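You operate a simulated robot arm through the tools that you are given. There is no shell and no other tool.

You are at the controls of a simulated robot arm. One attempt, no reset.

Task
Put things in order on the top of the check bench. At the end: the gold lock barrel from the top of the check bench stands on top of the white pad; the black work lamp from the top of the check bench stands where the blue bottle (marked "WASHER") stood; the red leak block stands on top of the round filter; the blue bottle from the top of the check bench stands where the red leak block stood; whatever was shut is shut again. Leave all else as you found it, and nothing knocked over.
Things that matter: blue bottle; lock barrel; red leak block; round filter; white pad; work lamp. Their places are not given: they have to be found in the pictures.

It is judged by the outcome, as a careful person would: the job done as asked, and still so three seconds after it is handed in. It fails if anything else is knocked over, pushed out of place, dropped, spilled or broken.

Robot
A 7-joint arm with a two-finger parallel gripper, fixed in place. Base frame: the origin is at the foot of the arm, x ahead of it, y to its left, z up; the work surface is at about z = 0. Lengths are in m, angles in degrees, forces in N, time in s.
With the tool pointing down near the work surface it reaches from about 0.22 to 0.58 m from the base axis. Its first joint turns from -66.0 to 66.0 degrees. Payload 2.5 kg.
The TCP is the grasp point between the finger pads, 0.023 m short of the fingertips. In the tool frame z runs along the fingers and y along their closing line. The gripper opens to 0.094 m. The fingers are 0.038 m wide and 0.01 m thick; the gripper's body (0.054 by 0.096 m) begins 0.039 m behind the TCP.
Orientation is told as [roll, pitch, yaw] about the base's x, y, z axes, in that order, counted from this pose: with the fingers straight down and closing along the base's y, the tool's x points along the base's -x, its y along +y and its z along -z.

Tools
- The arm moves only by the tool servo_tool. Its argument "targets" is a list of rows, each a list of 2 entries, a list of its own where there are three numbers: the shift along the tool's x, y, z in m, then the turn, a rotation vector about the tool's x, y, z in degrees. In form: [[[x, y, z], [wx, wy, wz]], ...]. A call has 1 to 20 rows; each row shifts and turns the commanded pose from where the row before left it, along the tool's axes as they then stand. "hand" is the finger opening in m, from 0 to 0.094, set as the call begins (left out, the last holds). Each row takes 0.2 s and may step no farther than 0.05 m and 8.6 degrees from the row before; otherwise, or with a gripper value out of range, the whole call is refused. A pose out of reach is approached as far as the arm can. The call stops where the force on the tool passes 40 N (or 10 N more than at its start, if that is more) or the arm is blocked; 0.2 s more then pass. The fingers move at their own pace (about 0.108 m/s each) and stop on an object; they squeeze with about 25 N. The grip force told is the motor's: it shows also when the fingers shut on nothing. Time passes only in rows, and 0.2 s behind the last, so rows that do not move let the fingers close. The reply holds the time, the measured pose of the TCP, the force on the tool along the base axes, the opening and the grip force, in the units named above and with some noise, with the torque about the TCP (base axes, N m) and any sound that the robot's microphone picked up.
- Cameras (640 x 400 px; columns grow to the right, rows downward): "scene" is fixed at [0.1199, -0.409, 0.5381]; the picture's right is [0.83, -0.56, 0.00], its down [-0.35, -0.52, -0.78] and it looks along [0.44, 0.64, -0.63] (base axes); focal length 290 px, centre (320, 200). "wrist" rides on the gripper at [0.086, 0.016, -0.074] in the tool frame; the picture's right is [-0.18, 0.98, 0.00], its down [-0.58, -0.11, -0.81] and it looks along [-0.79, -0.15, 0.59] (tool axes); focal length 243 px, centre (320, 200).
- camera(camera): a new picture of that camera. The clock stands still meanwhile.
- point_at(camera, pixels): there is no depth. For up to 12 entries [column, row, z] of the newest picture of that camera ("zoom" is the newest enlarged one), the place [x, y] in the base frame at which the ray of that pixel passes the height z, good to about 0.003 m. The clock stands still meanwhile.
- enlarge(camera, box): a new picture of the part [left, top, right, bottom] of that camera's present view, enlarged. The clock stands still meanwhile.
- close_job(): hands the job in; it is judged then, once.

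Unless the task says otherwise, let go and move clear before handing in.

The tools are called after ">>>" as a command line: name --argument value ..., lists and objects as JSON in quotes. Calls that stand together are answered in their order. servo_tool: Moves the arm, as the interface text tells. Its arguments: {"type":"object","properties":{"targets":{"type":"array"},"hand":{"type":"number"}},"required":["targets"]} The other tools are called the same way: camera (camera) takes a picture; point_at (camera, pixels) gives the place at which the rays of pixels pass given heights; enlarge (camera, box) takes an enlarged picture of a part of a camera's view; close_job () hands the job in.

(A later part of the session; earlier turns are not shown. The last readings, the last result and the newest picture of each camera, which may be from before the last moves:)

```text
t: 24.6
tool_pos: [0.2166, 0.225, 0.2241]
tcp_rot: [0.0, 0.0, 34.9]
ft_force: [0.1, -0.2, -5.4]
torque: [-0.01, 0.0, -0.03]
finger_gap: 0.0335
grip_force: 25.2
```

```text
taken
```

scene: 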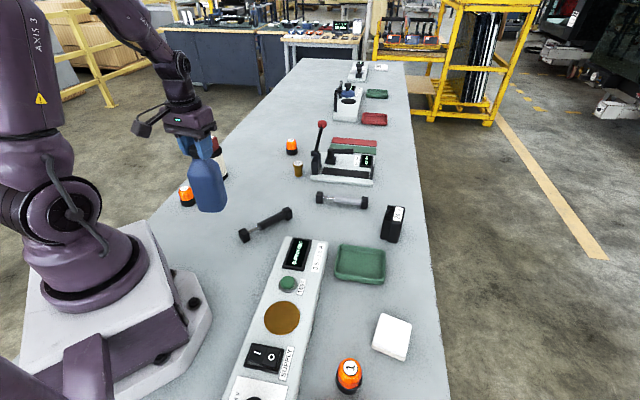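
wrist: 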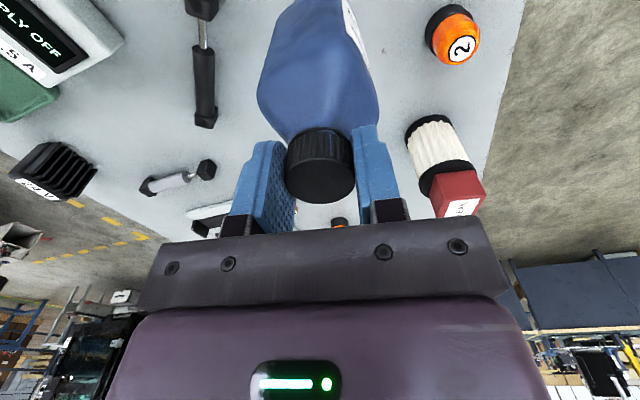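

I'm over the target spot with clearance all around. I'll lower to about 8 mm above the expected contact height (TCP z≈0.169).

>>> servo_tool --targets '[[[0, 0, 0.01], [0, 0, 0]], [[0, 0, 0.015], [0, 0, 0]], [[0, 0, 0.012], [0, 0, 0]], [[0, 0, 0.008], [0, 0, 0]], [[0, 0, 0.003], [0, 0, 0]], [[0, 0, 0], [0, 0, 0]]]'

>>> enlarge --camera "scene" --box '[160, 120, 270, 250]'

```text
t: 26.0
tool_pos: [0.2166, 0.2252, 0.1766]
tcp_rot: [0.0, 0.0, 35.0]
ft_force: [0.4, -0.8, -5.1]
torque: [0.02, -0.01, -0.02]
finger_gap: 0.0331
grip_force: 25.2
```

```text
3.08 times, centred on (215, 185) of scene
```

zoom: 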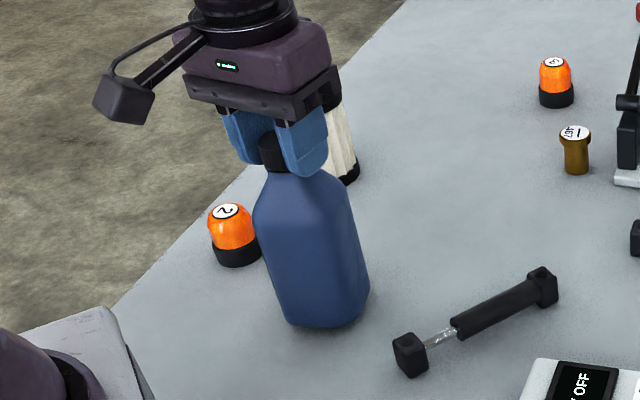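

The bottle is upright and just above the bench. I'll lower in 2 mm steps while watching the force.

>>> servo_tool --targets '[[[0, 0, 0.002], [0, 0, 0]], [[0, 0, 0.002], [0, 0, 0]], [[0, 0, 0.0015], [0, 0, 0]], [[0, 0, 0], [0, 0, 0]]]'

```text
t: 27.0
tool_pos: [0.2171, 0.2245, 0.1722]
tcp_rot: [0.0, 0.0, 35.0]
ft_force: [0.7, 0.4, -6.1]
torque: [0.0, 0.01, 0.05]
finger_gap: 0.0336
grip_force: 25.6
```

>>> servo_tool --targets '[[[0, 0, 0.001], [0, 0, 0]], [[0, 0, 0.001], [0, 0, 0]], [[0, 0, 0], [0, 0, 0]]]'

```text
t: 27.8
tool_pos: [0.2162, 0.2237, 0.1697]
tcp_rot: [0.0, -0.1, 35.0]
ft_force: [-1.3, -1.4, 4.1]
torque: [-0.1, 0.35, 0.01]
finger_gap: 0.0333
grip_force: 24.6
```

The force changed from -5.4 to +4.1 N, so the bottle's base is on the bench. I'll open the fingers to release it.

>>> servo_tool --targets '[[[0, 0, -0.0004], [0, 0, 0]], [[0, 0, 0], [0, 0, 0]]]'

>>> servo_tool --targets '[[[0, 0, 0], [0, 0, 0]], [[0, 0, 0], [0, 0, 0]]]' --hand 0.07

>>> enlarge --camera "scene" --box '[160, 120, 270, 250]'

>>> camera --camera "wrist"

```text
t: 28.4
tool_pos: [0.218, 0.2245, 0.169]
tcp_rot: [0.0, 0.0, 35.0]
ft_force: [0.1, -0.3, -4.6]
torque: [0.04, -0.01, 0.0]
finger_gap: 0.0333
grip_force: 24.8
```

```text
t: 29.0
tool_pos: [0.2172, 0.2249, 0.1699]
tcp_rot: [0.0, 0.0, 35.0]
ft_force: [0.0, -0.3, 0.0]
torque: [-0.01, 0.0, -0.01]
finger_gap: 0.07
grip_force: 0.0
```

```text
3.08 times, centred on (215, 185) of scene
```

zoom: 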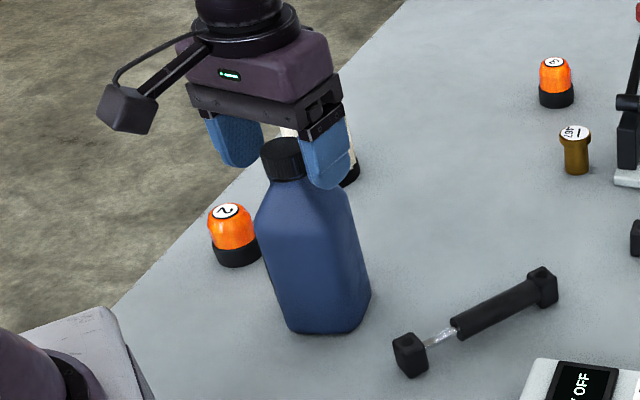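

```text
taken
```

wrist: 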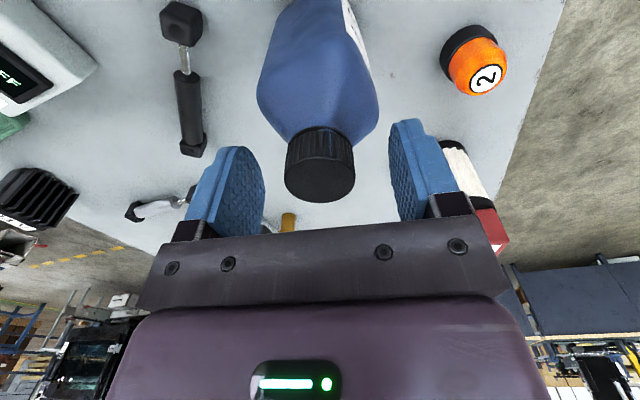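

The bottle stands upright on the block's old spot and is released. I'll rise clear of the cap and traverse at z≈0.27 to a viewpoint behind the lamp, near (0.49, -0.13).

>>> servo_tool --targets '[[[0, 0, -0.01], [0, 0, 0]], [[0, 0, -0.025], [0, 0, 0]], [[0, 0, -0.035], [0, 0, 0]], [[0, 0, -0.035], [0, 0, 0]], [[-0.0008, -0.0186, 0], [0, 0, 0]], [[-0.0017, -0.0373, 0], [0, 0, 0]], [[-0.0017, -0.0373, 0], [0, 0, 0]], [[-0.0017, -0.0373, 0], [0, 0, 0]], [[-0.0017, -0.0373, 0], [0, 0, 0]], [[-0.0017, -0.0373, 0], [0, 0, 0]], [[-0.0017, -0.0373, 0], [0, 0, 0]], [[-0.0017, -0.0373, 0], [0, 0, 0]], [[-0.0017, -0.0373, 0], [0, 0, 0]], [[-0.0017, -0.0373, 0], [0, 0, 0]], [[-0.0017, -0.0373, 0], [0, 0, 0]], [[-0.0017, -0.0373, 0], [0, 0, 0]], [[-0.0008, -0.0186, 0], [0, 0, 0]], [[0, 0, 0], [0, 0, 0]]]'

>>> camera --camera "wrist"

>>> camera --camera "scene"

```text
t: 32.8
tool_pos: [0.4905, -0.131, 0.2731]
tcp_rot: [0.0, 0.0, 35.0]
ft_force: [-0.7, -0.2, -0.2]
torque: [-0.02, 0.0, 0.01]
finger_gap: 0.0699
grip_force: 0.0
```

```text
taken
```

wrist: 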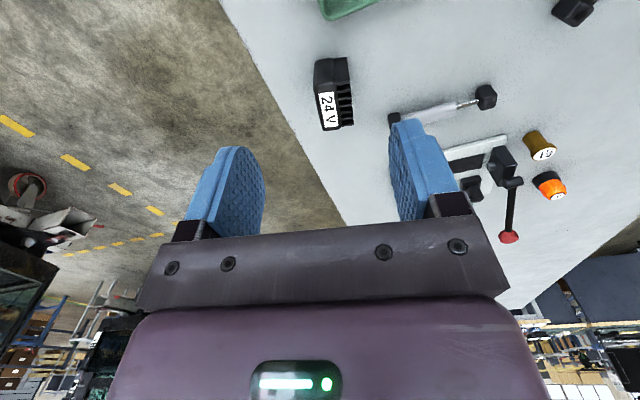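

```text
taken
```

scene: 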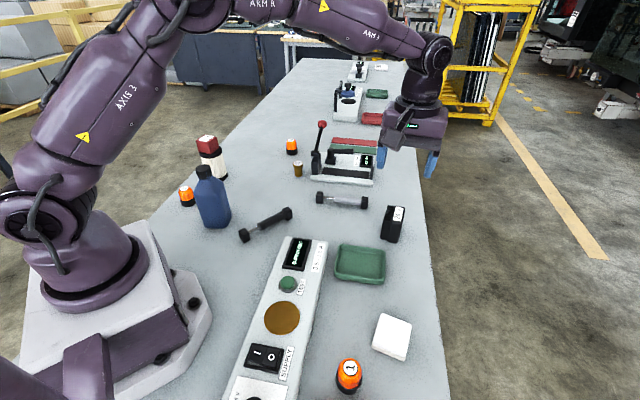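

The bottle stands well at (212,200) in the scene. I'll enlarge the lamp in the wrist view at (335,95) to refine its position.

>>> enlarge --camera "wrist" --box '[295, 45, 375, 140]'

>>> enlarge --camera "scene" --box '[165, 125, 265, 235]'

```text
4.21 times, centred on (335, 92) of wrist
```

zoom: 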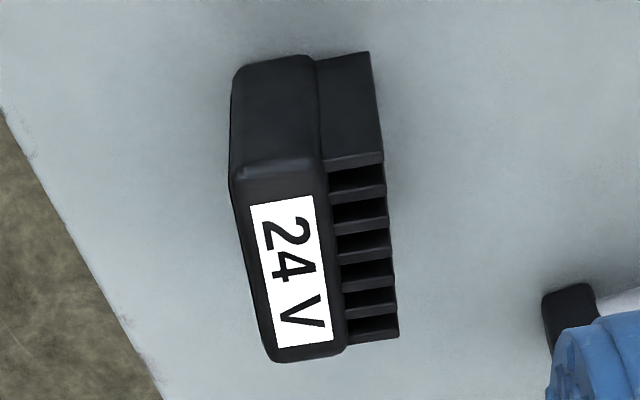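

```text
3.64 times, centred on (215, 180) of scene
```

zoom: 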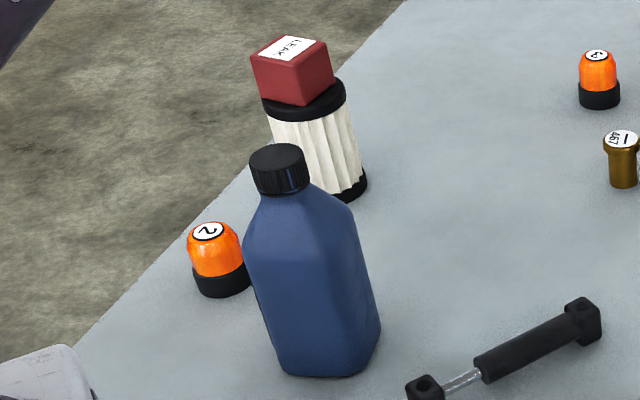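

>>> point_at --camera "wrist" --pixels '[[313.6, 87.2, 0.06], [350, 82, 0.06], [323.1, 130.5, 0.06], [353.5, 124.1, 0.06], [314.3, 61.6, 0], [346.9, 56.8, 0], [313.6, 87.2, 0.065], [350, 82, 0.065], [323.1, 130.5, 0.065], [353.5, 124.1, 0.065]]'

>>> point_at --camera "zoom" --pixels '[[283, 367, 0], [320, 377, 0], [360, 372, 0], [380, 330, 0]]'

```text
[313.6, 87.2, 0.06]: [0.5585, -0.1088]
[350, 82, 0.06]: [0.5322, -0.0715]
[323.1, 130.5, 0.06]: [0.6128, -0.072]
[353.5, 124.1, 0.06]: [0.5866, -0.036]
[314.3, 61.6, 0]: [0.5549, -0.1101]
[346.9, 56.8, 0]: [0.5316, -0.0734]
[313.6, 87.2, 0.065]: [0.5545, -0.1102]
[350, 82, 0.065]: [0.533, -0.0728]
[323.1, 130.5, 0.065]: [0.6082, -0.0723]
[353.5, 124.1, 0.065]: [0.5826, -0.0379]
```

```text
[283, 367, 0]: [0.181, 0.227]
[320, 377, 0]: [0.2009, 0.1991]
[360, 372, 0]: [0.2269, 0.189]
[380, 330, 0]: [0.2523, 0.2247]
```

The bottle's base centre is at about (0.2166, 0.226), right on the old block spot. The lamp centre is about (0.5745, -0.0705) at 34°, so I'll move above it with fingers open to 0.08 and descend to z≈0.13 for a check.

>>> servo_tool --targets '[[[-0.02, 0.0004, 0.02], [0, 0, 0.5]], [[-0.03, 0.0005, 0.03], [0, 0, 0]], [[-0.03, 0.0005, 0.03], [0, 0, 0]], [[-0.0186, 0, 0.03], [0, 0, 0]], [[0, 0, 0.03], [0, 0, 0]], [[0, 0, 0], [0, 0, 0]], [[0, 0, 0], [0, 0, 0]]]' --hand 0.08

>>> camera --camera "wrist"

>>> camera --camera "scene"

```text
t: 34.4
tool_pos: [0.5702, -0.0716, 0.1339]
tcp_rot: [0.0, 0.0, 34.5]
ft_force: [0.0, 0.1, -0.2]
torque: [-0.01, -0.01, 0.0]
finger_gap: 0.0797
grip_force: 0.1
```

```text
taken
```

wrist: 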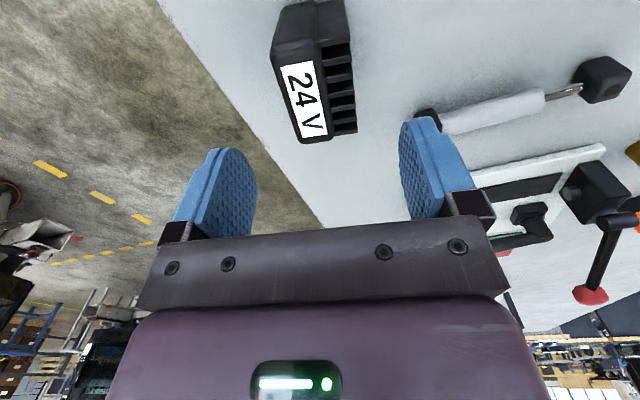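

```text
taken
```

scene: 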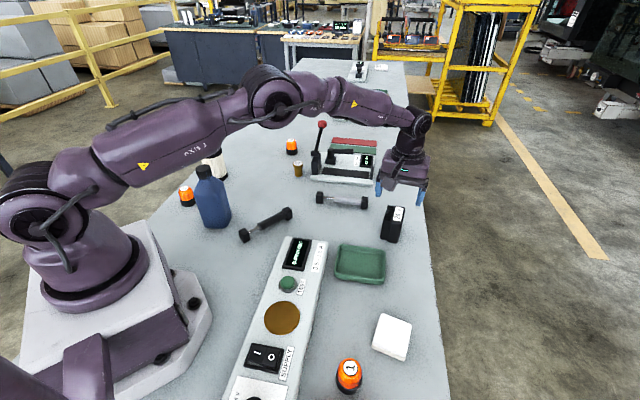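

The lamp is ahead between the fingers' lines. I'll recheck its top corners in this view: (272,62), (350,43), (303,143), (357,131).

>>> enlarge --camera "wrist" --box '[250, 0, 380, 150]'

```text
2.67 times, centred on (315, 75) of wrist
```

zoom: 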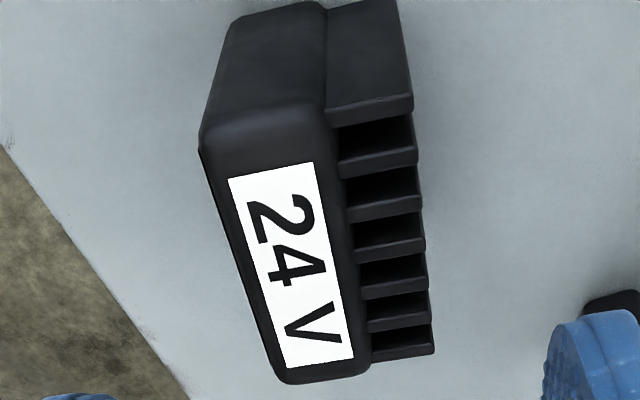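

>>> point_at --camera "zoom" --pixels '[[202, 142, 0.062], [413, 98, 0.062], [285, 384, 0.062], [434, 348, 0.062], [235, 20, 0], [398, 1, 0]]'

```text
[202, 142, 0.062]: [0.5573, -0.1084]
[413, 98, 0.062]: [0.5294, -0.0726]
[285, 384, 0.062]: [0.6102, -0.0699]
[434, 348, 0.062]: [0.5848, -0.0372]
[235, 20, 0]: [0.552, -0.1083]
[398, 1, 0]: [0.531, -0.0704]
```

The lamp centre comes out at (0.570–0.574, -0.071), right under the TCP. I'll descend to z≈0.04 in two stages.

>>> servo_tool --targets '[[[-0.001, 0, 0.03], [0, 0, 0]], [[0, 0, 0.025], [0, 0, 0]], [[0, 0, 0.02], [0, 0, 0]], [[0, 0, 0.012], [0, 0, 0]], [[0, 0, 0.006], [0, 0, 0]], [[0, 0, 0], [0, 0, 0]]]'

>>> camera --camera "wrist"

>>> enlarge --camera "scene" --box '[350, 150, 450, 260]'

```text
t: 35.8
tool_pos: [0.5711, -0.0729, 0.0397]
tcp_rot: [0.0, 0.0, 34.5]
ft_force: [0.1, 0.8, -0.6]
torque: [-0.06, 0.0, 0.02]
finger_gap: 0.0799
grip_force: 0.1
```

```text
taken
```

wrist: 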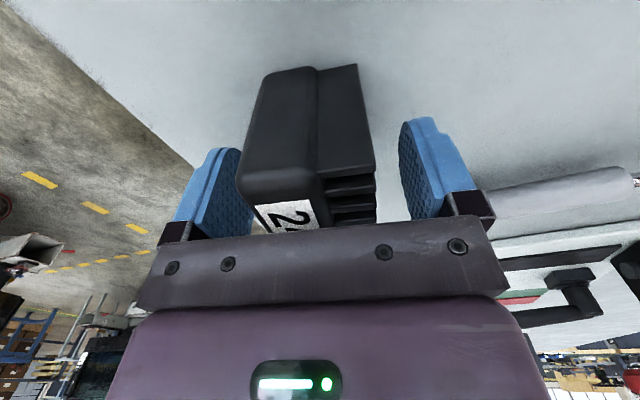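

```text
3.64 times, centred on (400, 205) of scene
```

zoom: 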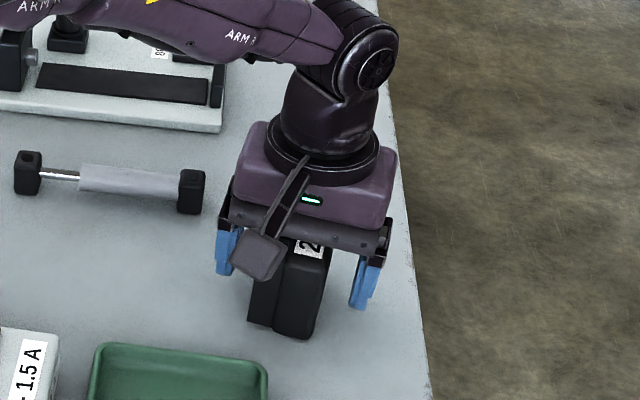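

The lamp sits between the fingers but looks slightly left of centre in the wrist view (238 to 375). I'll project those near top corners to decide on a lateral trim.

>>> point_at --camera "wrist" --pixels '[[238, 180, 0.06], [374, 173, 0.06], [262, 76, 0.0], [357, 65, 0.0], [320, 182, 0.04]]'

```text
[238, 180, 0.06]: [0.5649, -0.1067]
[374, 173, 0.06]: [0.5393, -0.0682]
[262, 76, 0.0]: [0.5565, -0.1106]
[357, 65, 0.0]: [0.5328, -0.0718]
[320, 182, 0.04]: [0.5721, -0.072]
```

The lamp is centred within 1 mm laterally. I'll close the fingers.

>>> servo_tool --targets '[[[0, 0, 0], [0, 0, 0]], [[0, 0, 0], [0, 0, 0]], [[0, 0, 0], [0, 0, 0]], [[0, 0, 0], [0, 0, 0]]]' --hand 0.025

>>> camera --camera "wrist"

```text
t: 36.8
tool_pos: [0.5709, -0.0734, 0.042]
tcp_rot: [-0.1, 0.1, 34.5]
ft_force: [0.5, 0.4, -0.9]
torque: [0.04, -0.05, 0.0]
finger_gap: 0.0449
grip_force: 25.4
```

```text
taken
```

wrist: 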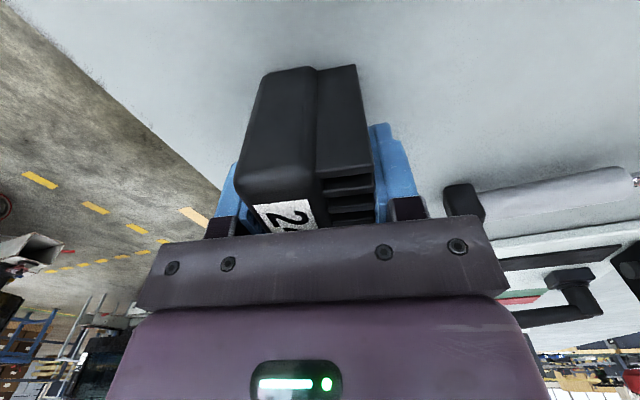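

The lamp is gripped (gap 0.045, 25 N). I'll lift it straight up to z≈0.18.

>>> servo_tool --targets '[[[0, 0, -0.008], [0, 0, 0]], [[0, 0, -0.015], [0, 0, 0]], [[0, 0, -0.02], [0, 0, 0]], [[0, 0, -0.025], [0, 0, 0]], [[0, 0, -0.025], [0, 0, 0]], [[0, 0, -0.025], [0, 0, 0]], [[0, 0, -0.02], [0, 0, 0]], [[0, 0, 0], [0, 0, 0]]]'

>>> camera --camera "wrist"

>>> enlarge --camera "scene" --box '[350, 110, 450, 260]'

```text
t: 38.6
tool_pos: [0.5711, -0.0724, 0.1796]
tcp_rot: [0.0, -0.1, 34.5]
ft_force: [0.8, -0.9, -3.9]
torque: [0.03, 0.0, -0.01]
finger_gap: 0.0448
grip_force: 25.1
```

```text
taken
```

wrist: 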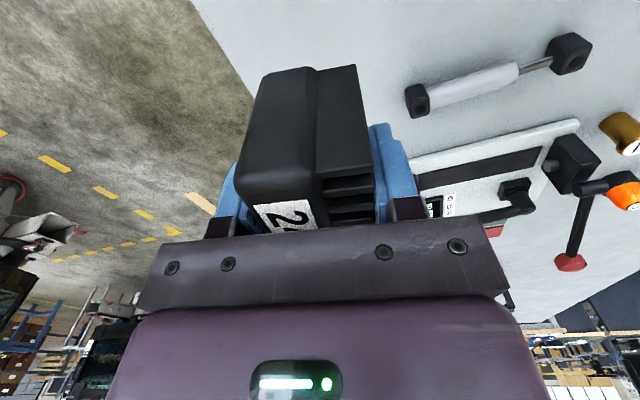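

```text
2.67 times, centred on (400, 185) of scene
```

zoom: 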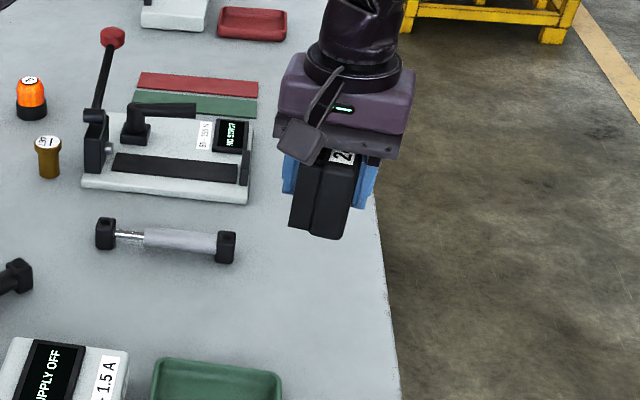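

The lamp is lifted cleanly. I'll carry it to the bottle's original place, with target TCP about (0.383, 0.2485).

>>> servo_tool --targets '[[[-0.0009, 0.0132, 0], [0, 0, 0]], [[-0.0019, 0.0265, 0], [0, 0, 0]], [[-0.0019, 0.0265, 0], [0, 0, 0]], [[-0.0019, 0.0265, 0], [0, 0, 0]], [[-0.0019, 0.0265, 0], [0, 0, 0]], [[-0.0019, 0.0265, 0], [0, 0, 0]], [[-0.0019, 0.0265, 0], [0, 0, 0]], [[-0.0019, 0.0265, 0], [0, 0, 0]], [[-0.0019, 0.0265, 0], [0, 0, 0]], [[-0.0019, 0.0265, 0], [0, 0, 0]], [[-0.0019, 0.0265, 0], [0, 0, 0]], [[-0.0019, 0.0265, 0], [0, 0, 0]], [[-0.0019, 0.0265, 0], [0, 0, 0]], [[-0.0019, 0.0265, 0], [0, 0, 0]], [[-0.001, 0.0132, 0], [0, 0, 0]], [[0, 0, 0], [0, 0, 0]], [[0, 0, 0], [0, 0, 0]]]'

>>> camera --camera "scene"

>>> camera --camera "wrist"

```text
t: 42.2
tool_pos: [0.3844, 0.2468, 0.1786]
tcp_rot: [0.0, -0.1, 34.4]
ft_force: [-0.4, 0.4, -4.4]
torque: [-0.02, 0.0, 0.0]
finger_gap: 0.0451
grip_force: 25.2
```

```text
taken
```

scene: 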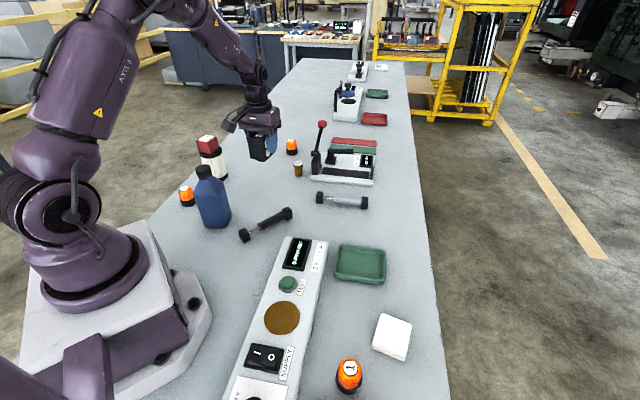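

```text
taken
```

wrist: 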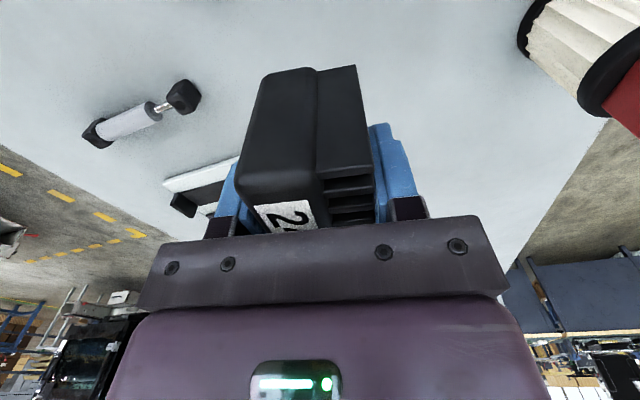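

The lamp is over the bottle's old spot, with the bottle about 0.17 m away. I'll lower to z≈0.052 and then go slowly.

>>> servo_tool --targets '[[[0, 0.001, 0.02], [0, 0, 0]], [[0, 0, 0.03], [0, 0, 0]], [[0, 0, 0.03], [0, 0, 0]], [[0, 0, 0.025], [0, 0, 0]], [[0, 0, 0.015], [0, 0, 0]], [[0, 0, 0.006], [0, 0, 0]], [[0, 0, 0], [0, 0, 0]]]'

>>> camera --camera "scene"

```text
t: 43.8
tool_pos: [0.3829, 0.2471, 0.053]
tcp_rot: [0.1, 0.0, 34.6]
ft_force: [0.5, 0.1, -3.5]
torque: [0.02, 0.0, -0.03]
finger_gap: 0.045
grip_force: 24.4
```

```text
taken
```

scene: 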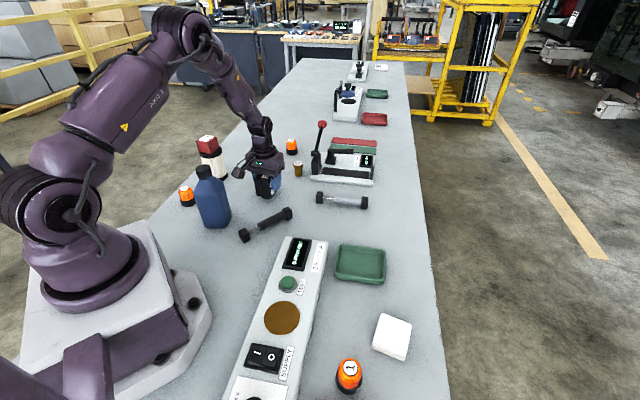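

The lamp is about 1 cm above the bench and nothing is near the gripper. I'll lower the rest in fine steps.

>>> servo_tool --targets '[[[0, 0, 0.004], [0, 0, 0]], [[0, 0, 0.003], [0, 0, 0]], [[0, 0, 0.002], [0, 0, 0]], [[0, 0, 0.001], [0, 0, 0]], [[0, 0, 0], [0, 0, 0]]]'

```text
t: 45.0
tool_pos: [0.383, 0.2483, 0.0435]
tcp_rot: [0.0, -0.1, 34.5]
ft_force: [0.1, 0.2, -3.5]
torque: [0.02, 0.0, 0.01]
finger_gap: 0.0446
grip_force: 24.3
```

>>> servo_tool --targets '[[[0, 0, 0.001], [0, 0, 0]], [[0, 0, 0.001], [0, 0, 0]], [[0, 0, 0], [0, 0, 0]]]'

```text
t: 45.8
tool_pos: [0.3848, 0.247, 0.041]
tcp_rot: [-0.1, 0.0, 34.5]
ft_force: [0.3, -0.1, -3.4]
torque: [-0.02, -0.01, 0.04]
finger_gap: 0.0451
grip_force: 25.1
```

>>> servo_tool --targets '[[[0, 0, 0.001], [0, 0, 0]], [[0, 0, 0], [0, 0, 0]]]'

```text
t: 46.4
tool_pos: [0.3817, 0.2473, 0.0416]
tcp_rot: [0.0, -0.1, 34.5]
ft_force: [-4.0, -3.7, 10.5]
torque: [-0.05, 0.18, -0.02]
finger_gap: 0.0449
grip_force: 24.9
```

Contact is felt (+10.5 N), so the lamp is on the bench. I'll ease off half a millimetre and release.

>>> servo_tool --targets '[[[0, 0, -0.0006], [0, 0, 0]], [[0, 0, 0], [0, 0, 0]]]'

>>> servo_tool --targets '[[[0, 0, 0], [0, 0, 0]], [[0, 0, 0], [0, 0, 0]]]' --hand 0.075

>>> camera --camera "wrist"

>>> enlarge --camera "scene" --box '[180, 110, 330, 250]'

```text
t: 47.0
tool_pos: [0.3835, 0.2479, 0.0402]
tcp_rot: [0.0, 0.0, 34.5]
ft_force: [0.4, -1.4, 4.8]
torque: [-0.1, 0.09, 0.05]
finger_gap: 0.0451
grip_force: 24.7
```

```text
t: 47.6
tool_pos: [0.3832, 0.2483, 0.0411]
tcp_rot: [-0.1, 0.0, 34.4]
ft_force: [0.3, -0.4, 1.1]
torque: [0.01, -0.02, -0.01]
finger_gap: 0.0749
grip_force: 0.1
```

```text
taken
```

wrist: 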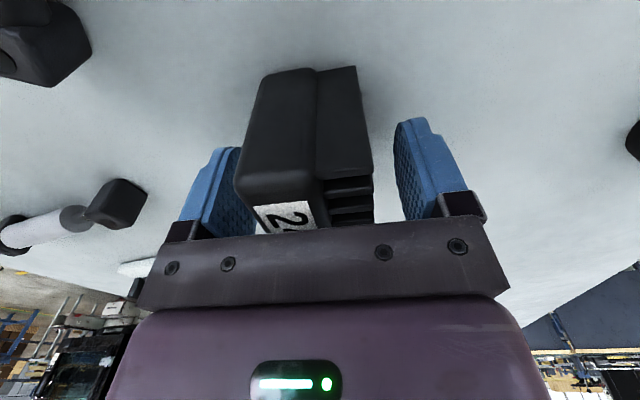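

```text
2.86 times, centred on (255, 180) of scene
```

zoom: 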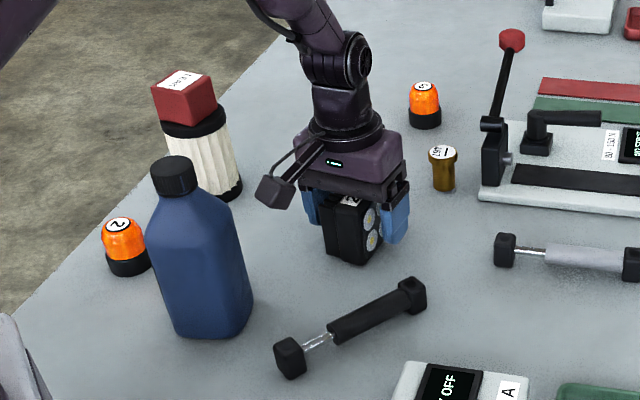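

The lamp is standing with its LED lenses visible, which confirms it's a work lamp, and it is released. I'll rise straight up and look at the barrel and the rig next to it, since clearance there is tight.

>>> servo_tool --targets '[[[0, 0, -0.01], [0, 0, 0]], [[0, 0, -0.02], [0, 0, 0]], [[0, 0, -0.035], [0, 0, 0]], [[0, 0, -0.04], [0, 0, 0]], [[0, 0, -0.04], [0, 0, 0]], [[0, 0, -0.04], [0, 0, 0]], [[0, 0, -0.025], [0, 0, 0]], [[0, 0, 0], [0, 0, 0]]]'

>>> camera --camera "scene"

>>> enlarge --camera "wrist" --box '[200, 80, 420, 230]'

>>> enlarge --camera "scene" --box '[240, 110, 390, 215]'

```text
t: 49.4
tool_pos: [0.3828, 0.2479, 0.2511]
tcp_rot: [0.0, 0.0, 34.5]
ft_force: [0.0, 0.0, -0.3]
torque: [0.01, -0.01, -0.01]
finger_gap: 0.075
grip_force: 0.0
```

```text
taken
```

scene: 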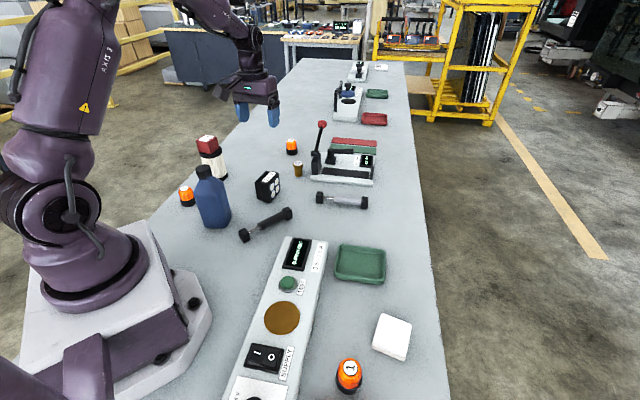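

```text
2.67 times, centred on (310, 155) of wrist
```

zoom: 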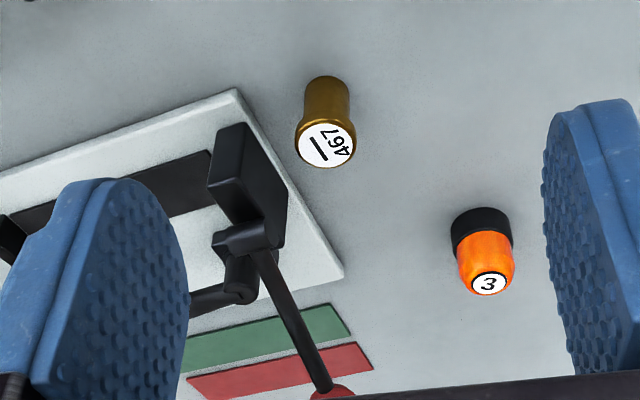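

```text
3.81 times, centred on (315, 162) of scene
```

zoom: 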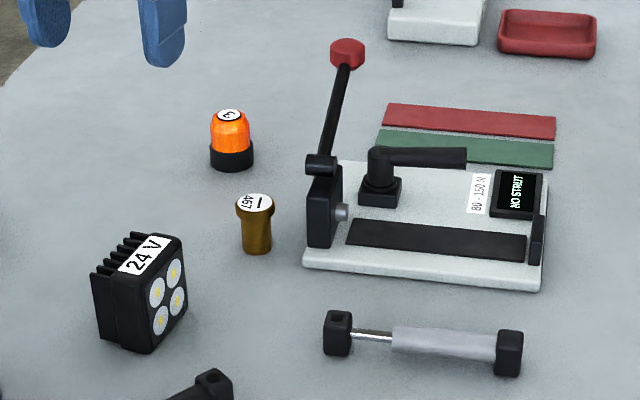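

The lamp stands properly at the bottle's spot. I'll map the rig: base corners, bracket, lever pivot and ball, plus the lamp's base corners in this zoom.

>>> point_at --camera "zoom" --pixels '[[304, 266, 0], [543, 290, 0], [338, 163, 0.015], [310, 246, 0.015], [330, 247, 0.015], [305, 165, 0.07], [320, 172, 0.07], [347, 55, 0.15], [347, 55, 0.18], [102, 338, 0], [150, 353, 0], [188, 310, 0]]'

>>> point_at --camera "wrist" --pixels '[[315, 143, 0.046], [304, 147, 0.046], [324, 147, 0.046], [313, 124, 0.0], [278, 113, 0.015], [318, 184, 0.015], [280, 137, 0.07], [296, 167, 0.07], [272, 127, 0.06], [294, 150, 0.06]]'

```text
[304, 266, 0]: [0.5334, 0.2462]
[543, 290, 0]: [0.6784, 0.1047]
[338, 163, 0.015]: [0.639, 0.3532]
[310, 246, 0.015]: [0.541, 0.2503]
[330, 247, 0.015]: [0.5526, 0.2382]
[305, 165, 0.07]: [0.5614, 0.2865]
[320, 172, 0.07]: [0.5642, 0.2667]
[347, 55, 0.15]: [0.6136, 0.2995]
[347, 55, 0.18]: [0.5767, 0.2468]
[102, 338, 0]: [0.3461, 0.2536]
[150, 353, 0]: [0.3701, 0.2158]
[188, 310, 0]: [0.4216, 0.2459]
```

```text
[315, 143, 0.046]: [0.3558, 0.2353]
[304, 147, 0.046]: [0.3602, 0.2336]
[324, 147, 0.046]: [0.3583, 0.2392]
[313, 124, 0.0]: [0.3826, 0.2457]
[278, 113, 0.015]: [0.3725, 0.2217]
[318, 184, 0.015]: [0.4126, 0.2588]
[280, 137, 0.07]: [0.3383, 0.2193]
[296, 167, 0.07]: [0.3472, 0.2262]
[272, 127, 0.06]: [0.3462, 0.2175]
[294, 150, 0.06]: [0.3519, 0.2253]
```

The lamp's base centre is at about (0.384, 0.250), right where the bottle stood. The wrist projection used an old picture, so I'll take a fresh one.

>>> camera --camera "wrist"

>>> point_at --camera "wrist" --pixels '[[312, 134, 0.046], [301, 135, 0.046], [323, 135, 0.046], [312, 109, 0.0], [278, 113, 0.015], [318, 184, 0.015], [280, 137, 0.07], [296, 167, 0.07], [272, 127, 0.06], [294, 150, 0.06]]'

```text
taken
```

wrist: 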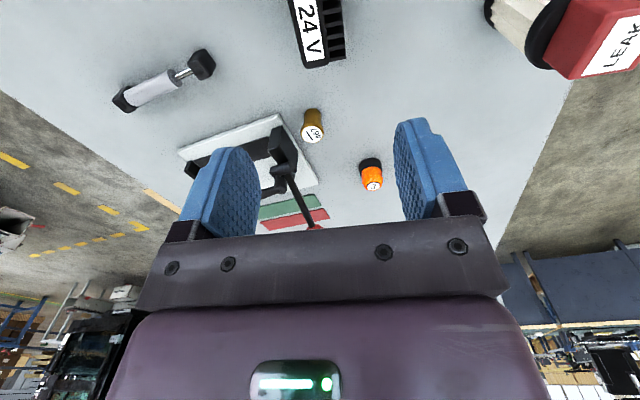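

```text
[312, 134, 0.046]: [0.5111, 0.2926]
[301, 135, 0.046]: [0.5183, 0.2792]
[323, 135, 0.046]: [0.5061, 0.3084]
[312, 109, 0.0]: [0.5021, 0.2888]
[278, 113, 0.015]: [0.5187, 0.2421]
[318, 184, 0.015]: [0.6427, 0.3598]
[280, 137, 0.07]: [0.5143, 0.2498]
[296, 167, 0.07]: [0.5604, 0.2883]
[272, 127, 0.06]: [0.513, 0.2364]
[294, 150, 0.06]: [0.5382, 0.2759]
```

The barrel is at about (0.513, 0.2925) and the rig's left edge runs at about 45° some 4.5 cm away, with its lever bracket beside it. I'll turn to yaw about -30° so the gripper's narrow side faces the rig, and check what the wrist does.

>>> servo_tool --targets '[[[0, 0, 0], [0, 0, 8]], [[0, 0, 0], [0, 0, 8]], [[0, 0, 0], [0, 0, 8]], [[0, 0, 0], [0, 0, 8]], [[0, 0, 0], [0, 0, 8]], [[0, 0, 0], [0, 0, 8]], [[0, 0, 0], [0, 0, 8]], [[0, 0, 0], [0, 0, 8.5]], [[0, 0, 0], [0, 0, 0]]]' --hand 0.06

>>> camera --camera "wrist"

```text
t: 51.4
tool_pos: [0.3838, 0.2491, 0.2509]
tcp_rot: [0.0, 0.0, -30.1]
ft_force: [-1.0, -0.3, -1.3]
torque: [0.0, -0.02, 0.01]
finger_gap: 0.0601
grip_force: 0.1
```

```text
taken
```

wrist: 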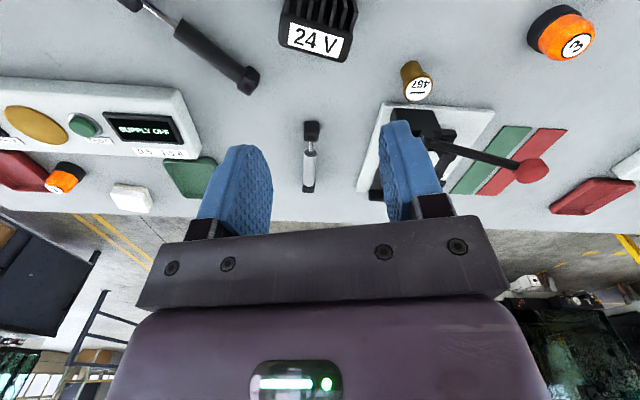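

The wrist reached yaw -30° fine. I'll move sideways to a viewpoint behind the barrel, near (0.443, 0.3325, 0.20), on the side away from the rig.

>>> servo_tool --targets '[[[-0.002, 0.02, 0], [0, 0, 0]], [[-0.002, 0.0273, 0.015], [0, 0, 0]], [[-0.003, 0.0273, 0.02], [0, 0, 0]], [[-0.0026, 0.0272, 0.015], [0, 0, 0]], [[0, 0, 0], [0, 0, 0]], [[0, 0, 0], [0, 0, 0]]]'

>>> camera --camera "wrist"

>>> enlarge --camera "wrist" --box '[240, 50, 400, 190]'

```text
t: 52.8
tool_pos: [0.4423, 0.3323, 0.2019]
tcp_rot: [0.0, 0.0, -30.0]
ft_force: [-0.9, -0.1, -0.2]
torque: [-0.03, 0.02, -0.01]
finger_gap: 0.0598
grip_force: 0.2
```

```text
taken
```

wrist: 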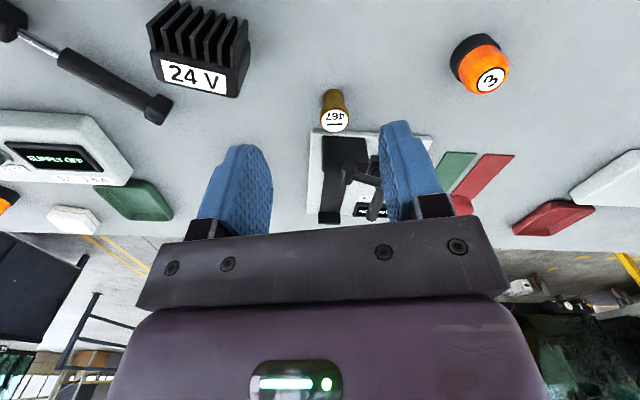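

```text
2.86 times, centred on (320, 120) of wrist
```

zoom: 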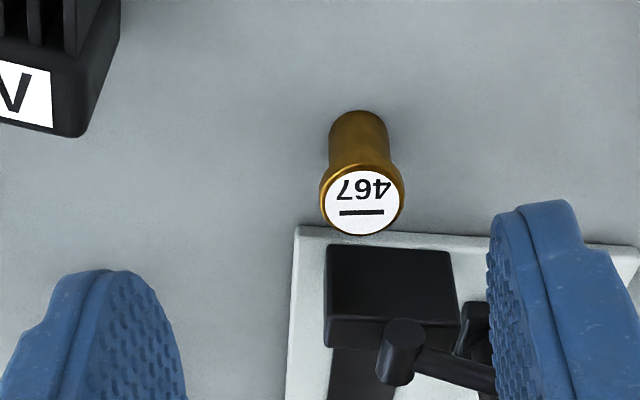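

I'll project the barrel's top (361,201) and base (358,112), plus the rig's near edge (295,228) and (600,243) and the bracket's near top edge (328,345), (460,348).

>>> point_at --camera "zoom" --pixels '[[361, 201, 0.046], [361, 201, 0.043], [320, 190, 0.043], [404, 190, 0.043], [362, 235, 0.046], [357, 111, 0], [330, 120, 0], [385, 120, 0], [295, 228, 0.015], [600, 243, 0.015], [325, 345, 0.08], [460, 350, 0.08]]'

```text
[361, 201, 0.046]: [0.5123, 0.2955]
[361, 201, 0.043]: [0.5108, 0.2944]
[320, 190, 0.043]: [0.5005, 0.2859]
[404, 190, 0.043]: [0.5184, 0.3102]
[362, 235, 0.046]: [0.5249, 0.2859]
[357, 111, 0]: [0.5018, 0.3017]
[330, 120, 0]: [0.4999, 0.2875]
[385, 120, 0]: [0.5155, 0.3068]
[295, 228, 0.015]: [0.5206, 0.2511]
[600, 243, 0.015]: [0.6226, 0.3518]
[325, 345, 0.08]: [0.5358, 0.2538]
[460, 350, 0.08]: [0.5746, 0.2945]
```

The barrel centre is about (0.5125, 0.2945). I'll locate the lever's red ball by intersecting wrist and scene rays before bringing the gripper in.

>>> point_at --camera "wrist" --pixels '[[462, 205, 0.1], [462, 205, 0.12], [462, 205, 0.14], [462, 205, 0.16], [462, 205, 0.18]]'

>>> camera --camera "scene"

>>> point_at --camera "scene" --pixels '[[322, 124, 0.1], [322, 124, 0.12], [322, 124, 0.14], [322, 124, 0.16], [322, 124, 0.18], [318, 153, 0.08], [318, 153, 0.09]]'

```text
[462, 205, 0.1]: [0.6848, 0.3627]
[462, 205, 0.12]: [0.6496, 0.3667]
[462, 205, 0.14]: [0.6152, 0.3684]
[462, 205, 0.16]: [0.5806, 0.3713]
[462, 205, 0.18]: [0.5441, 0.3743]
```

```text
taken
```

scene: 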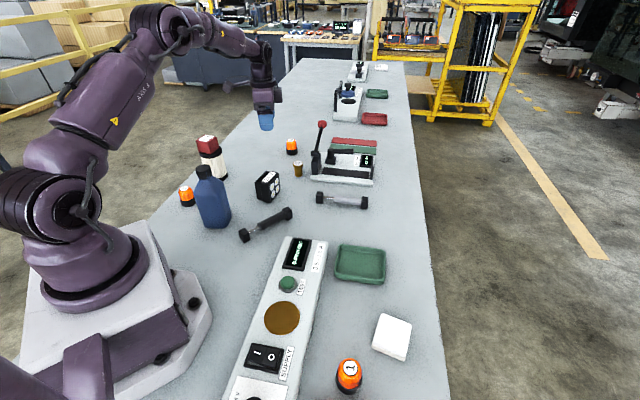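

```text
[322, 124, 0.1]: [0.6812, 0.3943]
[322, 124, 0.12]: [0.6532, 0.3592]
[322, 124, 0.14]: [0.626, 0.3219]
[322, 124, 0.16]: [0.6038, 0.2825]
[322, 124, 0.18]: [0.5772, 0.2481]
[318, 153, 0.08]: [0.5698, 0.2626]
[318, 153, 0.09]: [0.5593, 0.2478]
```

The lever ball is at about (0.653, 0.363, 0.118), so the lever runs away along the rig's side about 5.9 cm from the barrel. I'll rotate to yaw -38° and hover over the barrel at z≈0.13.

>>> servo_tool --targets '[[[0, 0, 0], [0, 0, 8]], [[-0.02, 0.004, 0], [0, 0, 0]], [[-0.025, 0.005, 0.01], [0, 0, 0]], [[-0.0256, 0.0044, 0.02], [0, 0, 0]], [[0, 0, 0.02], [0, 0, 0]], [[0, 0, 0.02], [0, 0, 0]], [[0, 0, 0], [0, 0, 0]], [[0, 0, 0], [0, 0, 0]]]'

>>> camera --camera "wrist"

>>> camera --camera "scene"

```text
t: 54.6
tool_pos: [0.5063, 0.2981, 0.1301]
tcp_rot: [0.0, 0.0, -38.0]
ft_force: [0.7, 0.3, 0.6]
torque: [0.01, -0.01, 0.04]
finger_gap: 0.0601
grip_force: 0.1
```

```text
taken
```

wrist: 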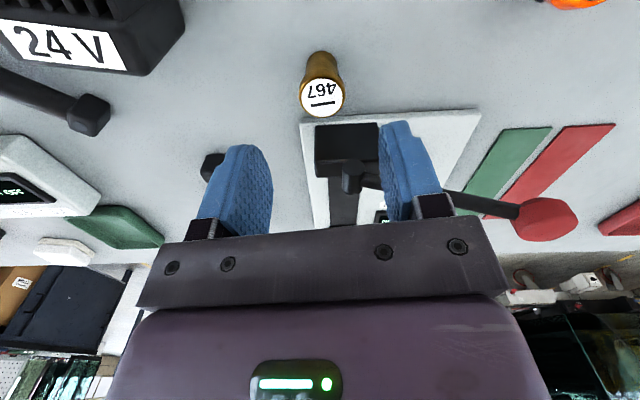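

```text
taken
```

scene: 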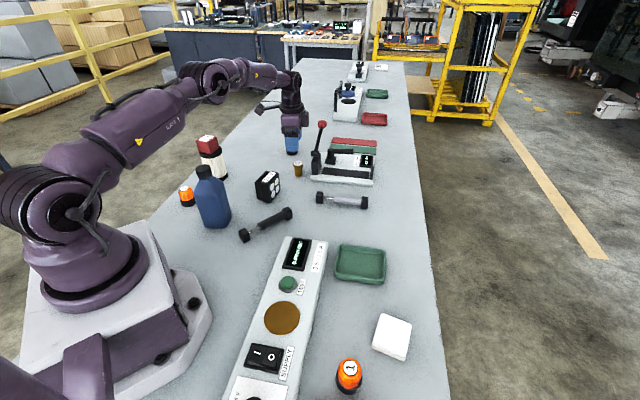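

The hover pose was reached exactly, and the barrel is centred at (321,97) in the wrist view. I'll confirm its position by projection.

>>> point_at --camera "wrist" --pixels '[[321, 98, 0.046], [299, 92, 0.042], [344, 92, 0.042], [322, 117, 0.046], [320, 50, 0.0], [303, 122, 0.015], [480, 110, 0.015], [317, 178, 0.08]]'

```text
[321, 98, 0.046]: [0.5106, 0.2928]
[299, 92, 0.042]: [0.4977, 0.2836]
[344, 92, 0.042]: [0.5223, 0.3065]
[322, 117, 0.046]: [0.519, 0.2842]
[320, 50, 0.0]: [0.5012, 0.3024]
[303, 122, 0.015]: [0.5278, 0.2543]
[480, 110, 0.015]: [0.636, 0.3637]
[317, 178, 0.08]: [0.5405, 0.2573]
```

The barrel is centred in the closing direction to within 1 mm. I'll descend to z≈0.07 and check that the arm still tracks at this reach.

>>> servo_tool --targets '[[[0, 0, 0.02], [0, 0, 0]], [[0, 0, 0.02], [0, 0, 0]], [[0, 0, 0.02], [0, 0, 0]], [[0, 0, 0], [0, 0, 0]], [[0, 0, 0], [0, 0, 0]]]'

>>> enlarge --camera "scene" --box '[250, 60, 380, 200]'

>>> camera --camera "wrist"

```text
t: 55.8
tool_pos: [0.5056, 0.299, 0.0709]
tcp_rot: [0.0, 0.0, -38.1]
ft_force: [-0.2, -0.4, 0.7]
torque: [-0.03, -0.01, 0.0]
finger_gap: 0.0602
grip_force: 0.0
```

```text
2.86 times, centred on (315, 130) of scene
```

zoom: 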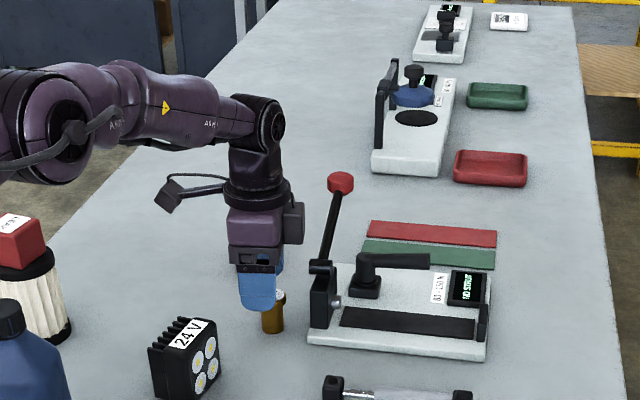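

```text
taken
```

wrist: 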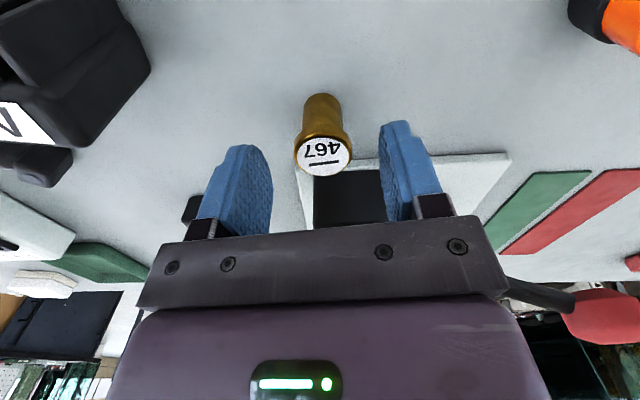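

Tracking is still exact at z≈0.071 and the gripper clears the rig bracket. I'll go down to z≈0.042 to grip the barrel's head.

>>> servo_tool --targets '[[[0, 0, 0.01], [0, 0, 0]], [[0, 0, 0.01], [0, 0, 0]], [[0, 0, 0.009], [0, 0, 0]], [[0, 0, 0], [0, 0, 0]]]'

>>> camera --camera "wrist"

>>> enlarge --camera "scene" --box '[270, 110, 350, 200]'

```text
t: 56.8
tool_pos: [0.5057, 0.2992, 0.0405]
tcp_rot: [0.0, -0.1, -38.0]
ft_force: [-0.5, -0.1, 0.2]
torque: [0.0, -0.04, 0.04]
finger_gap: 0.0601
grip_force: 0.0
```

```text
taken
```

wrist: 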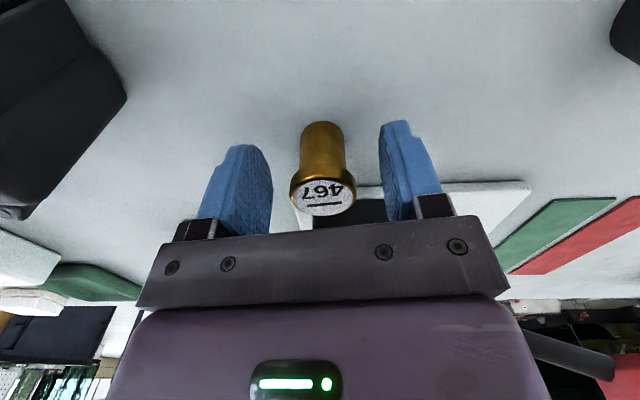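

```text
4.44 times, centred on (310, 155) of scene
```

zoom: 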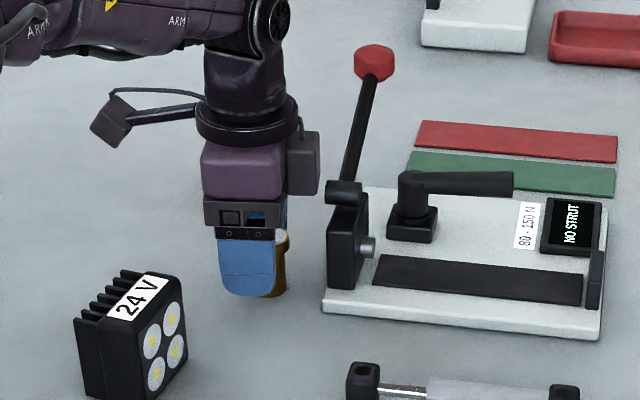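

The barrel's head is between the pads at (323,190) and the gripper clears the rig. I'll close.

>>> servo_tool --targets '[[[0, 0, 0], [0, 0, 0]], [[0, 0, 0], [0, 0, 0]], [[0, 0, 0], [0, 0, 0]], [[0, 0, 0], [0, 0, 0]]]' --hand 0.015

>>> camera --camera "wrist"

```text
t: 57.8
tool_pos: [0.5059, 0.2995, 0.0416]
tcp_rot: [-0.1, 0.0, -38.0]
ft_force: [0.0, 0.3, 0.3]
torque: [0.0, -0.01, 0.01]
finger_gap: 0.0333
grip_force: 25.1
```

```text
taken
```

wrist: 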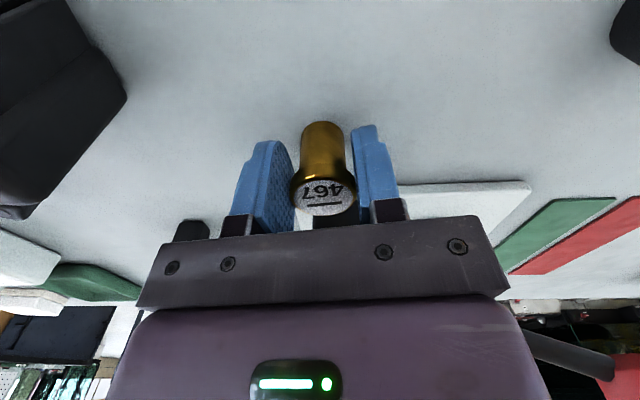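

The barrel is gripped (gap 0.0333, 25 N) and hasn't moved. I'll lift straight up to z≈0.2.

>>> servo_tool --targets '[[[0, 0, -0.008], [0, 0, 0]], [[0, 0, -0.015], [0, 0, 0]], [[0, 0, -0.02], [0, 0, 0]], [[0, 0, -0.025], [0, 0, 0]], [[0, 0, -0.03], [0, 0, 0]], [[0, 0, -0.03], [0, 0, 0]], [[0, 0, -0.03], [0, 0, 0]], [[0, 0, 0], [0, 0, 0]]]'

>>> camera --camera "wrist"

>>> camera --camera "scene"

```text
t: 59.6
tool_pos: [0.5063, 0.297, 0.2006]
tcp_rot: [0.0, 0.0, -37.9]
ft_force: [0.2, -0.2, -1.6]
torque: [0.02, 0.02, 0.02]
finger_gap: 0.033
grip_force: 24.7
```

```text
taken
```

wrist: 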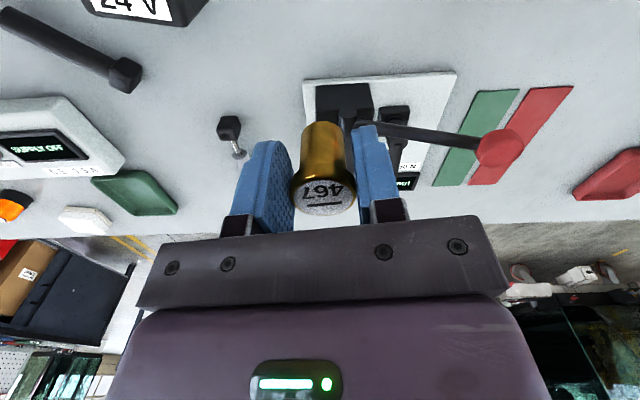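

```text
taken
```

scene: 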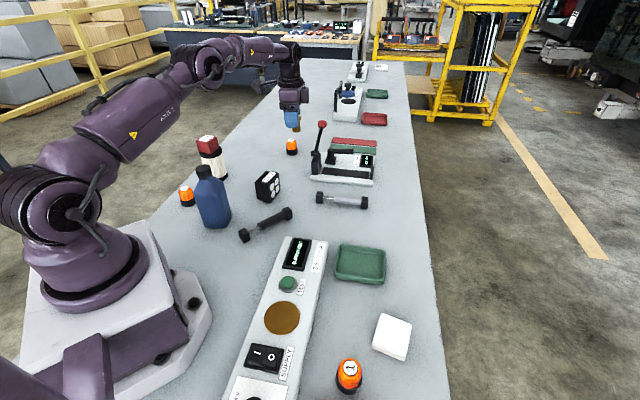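

The barrel is held securely. I'll carry it at z≈0.2 across to a viewpoint just short of the pad, near (0.33, -0.235).

>>> servo_tool --targets '[[[-0.0052, -0.0147, 0], [0, 0, 0]], [[-0.0105, -0.0293, 0], [0, 0, 0]], [[-0.0105, -0.0293, 0], [0, 0, 0]], [[-0.0105, -0.0293, 0], [0, 0, 0]], [[-0.0105, -0.0293, 0], [0, 0, 0]], [[-0.0105, -0.0293, 0], [0, 0, 0]], [[-0.0105, -0.0293, 0], [0, 0, 0]], [[-0.0105, -0.0293, 0], [0, 0, 0]], [[-0.0105, -0.0293, 0], [0, 0, 0]], [[-0.0105, -0.0293, 0], [0, 0, 0]], [[-0.0105, -0.0293, 0], [0, 0, 0]], [[-0.0105, -0.0293, 0], [0, 0, 0]], [[-0.0105, -0.0293, 0], [0, 0, 0]], [[-0.0105, -0.0293, 0], [0, 0, 0]], [[-0.0105, -0.0293, 0], [0, 0, 0]], [[-0.0105, -0.0293, 0], [0, 0, 0]], [[-0.0105, -0.0293, 0], [0, 0, 0]], [[-0.0105, -0.0293, 0], [0, 0, 0]], [[-0.0052, -0.0147, 0], [0, 0, 0]], [[0, 0, 0], [0, 0, 0]]]'

>>> camera --camera "wrist"

>>> camera --camera "scene"

```text
t: 63.8
tool_pos: [0.3298, -0.2334, 0.1997]
tcp_rot: [-0.2, 0.0, -38.0]
ft_force: [0.4, -0.5, -0.9]
torque: [0.01, 0.0, 0.01]
finger_gap: 0.033
grip_force: 25.3
```

```text
taken
```

wrist: 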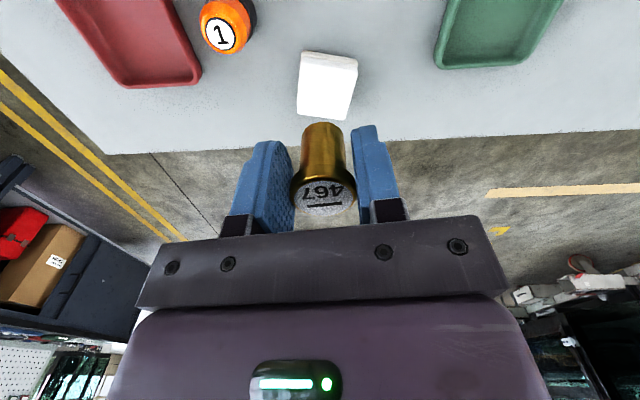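

```text
taken
```

scene: 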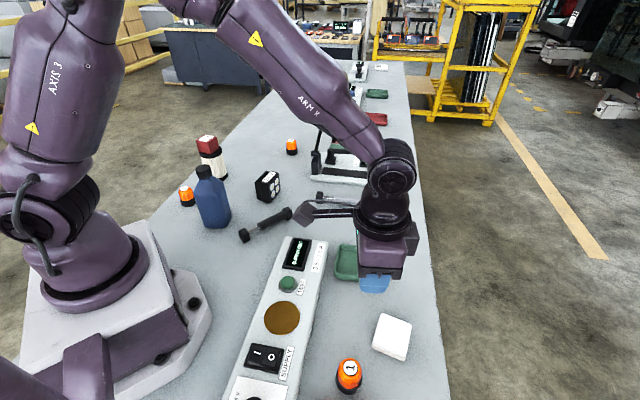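

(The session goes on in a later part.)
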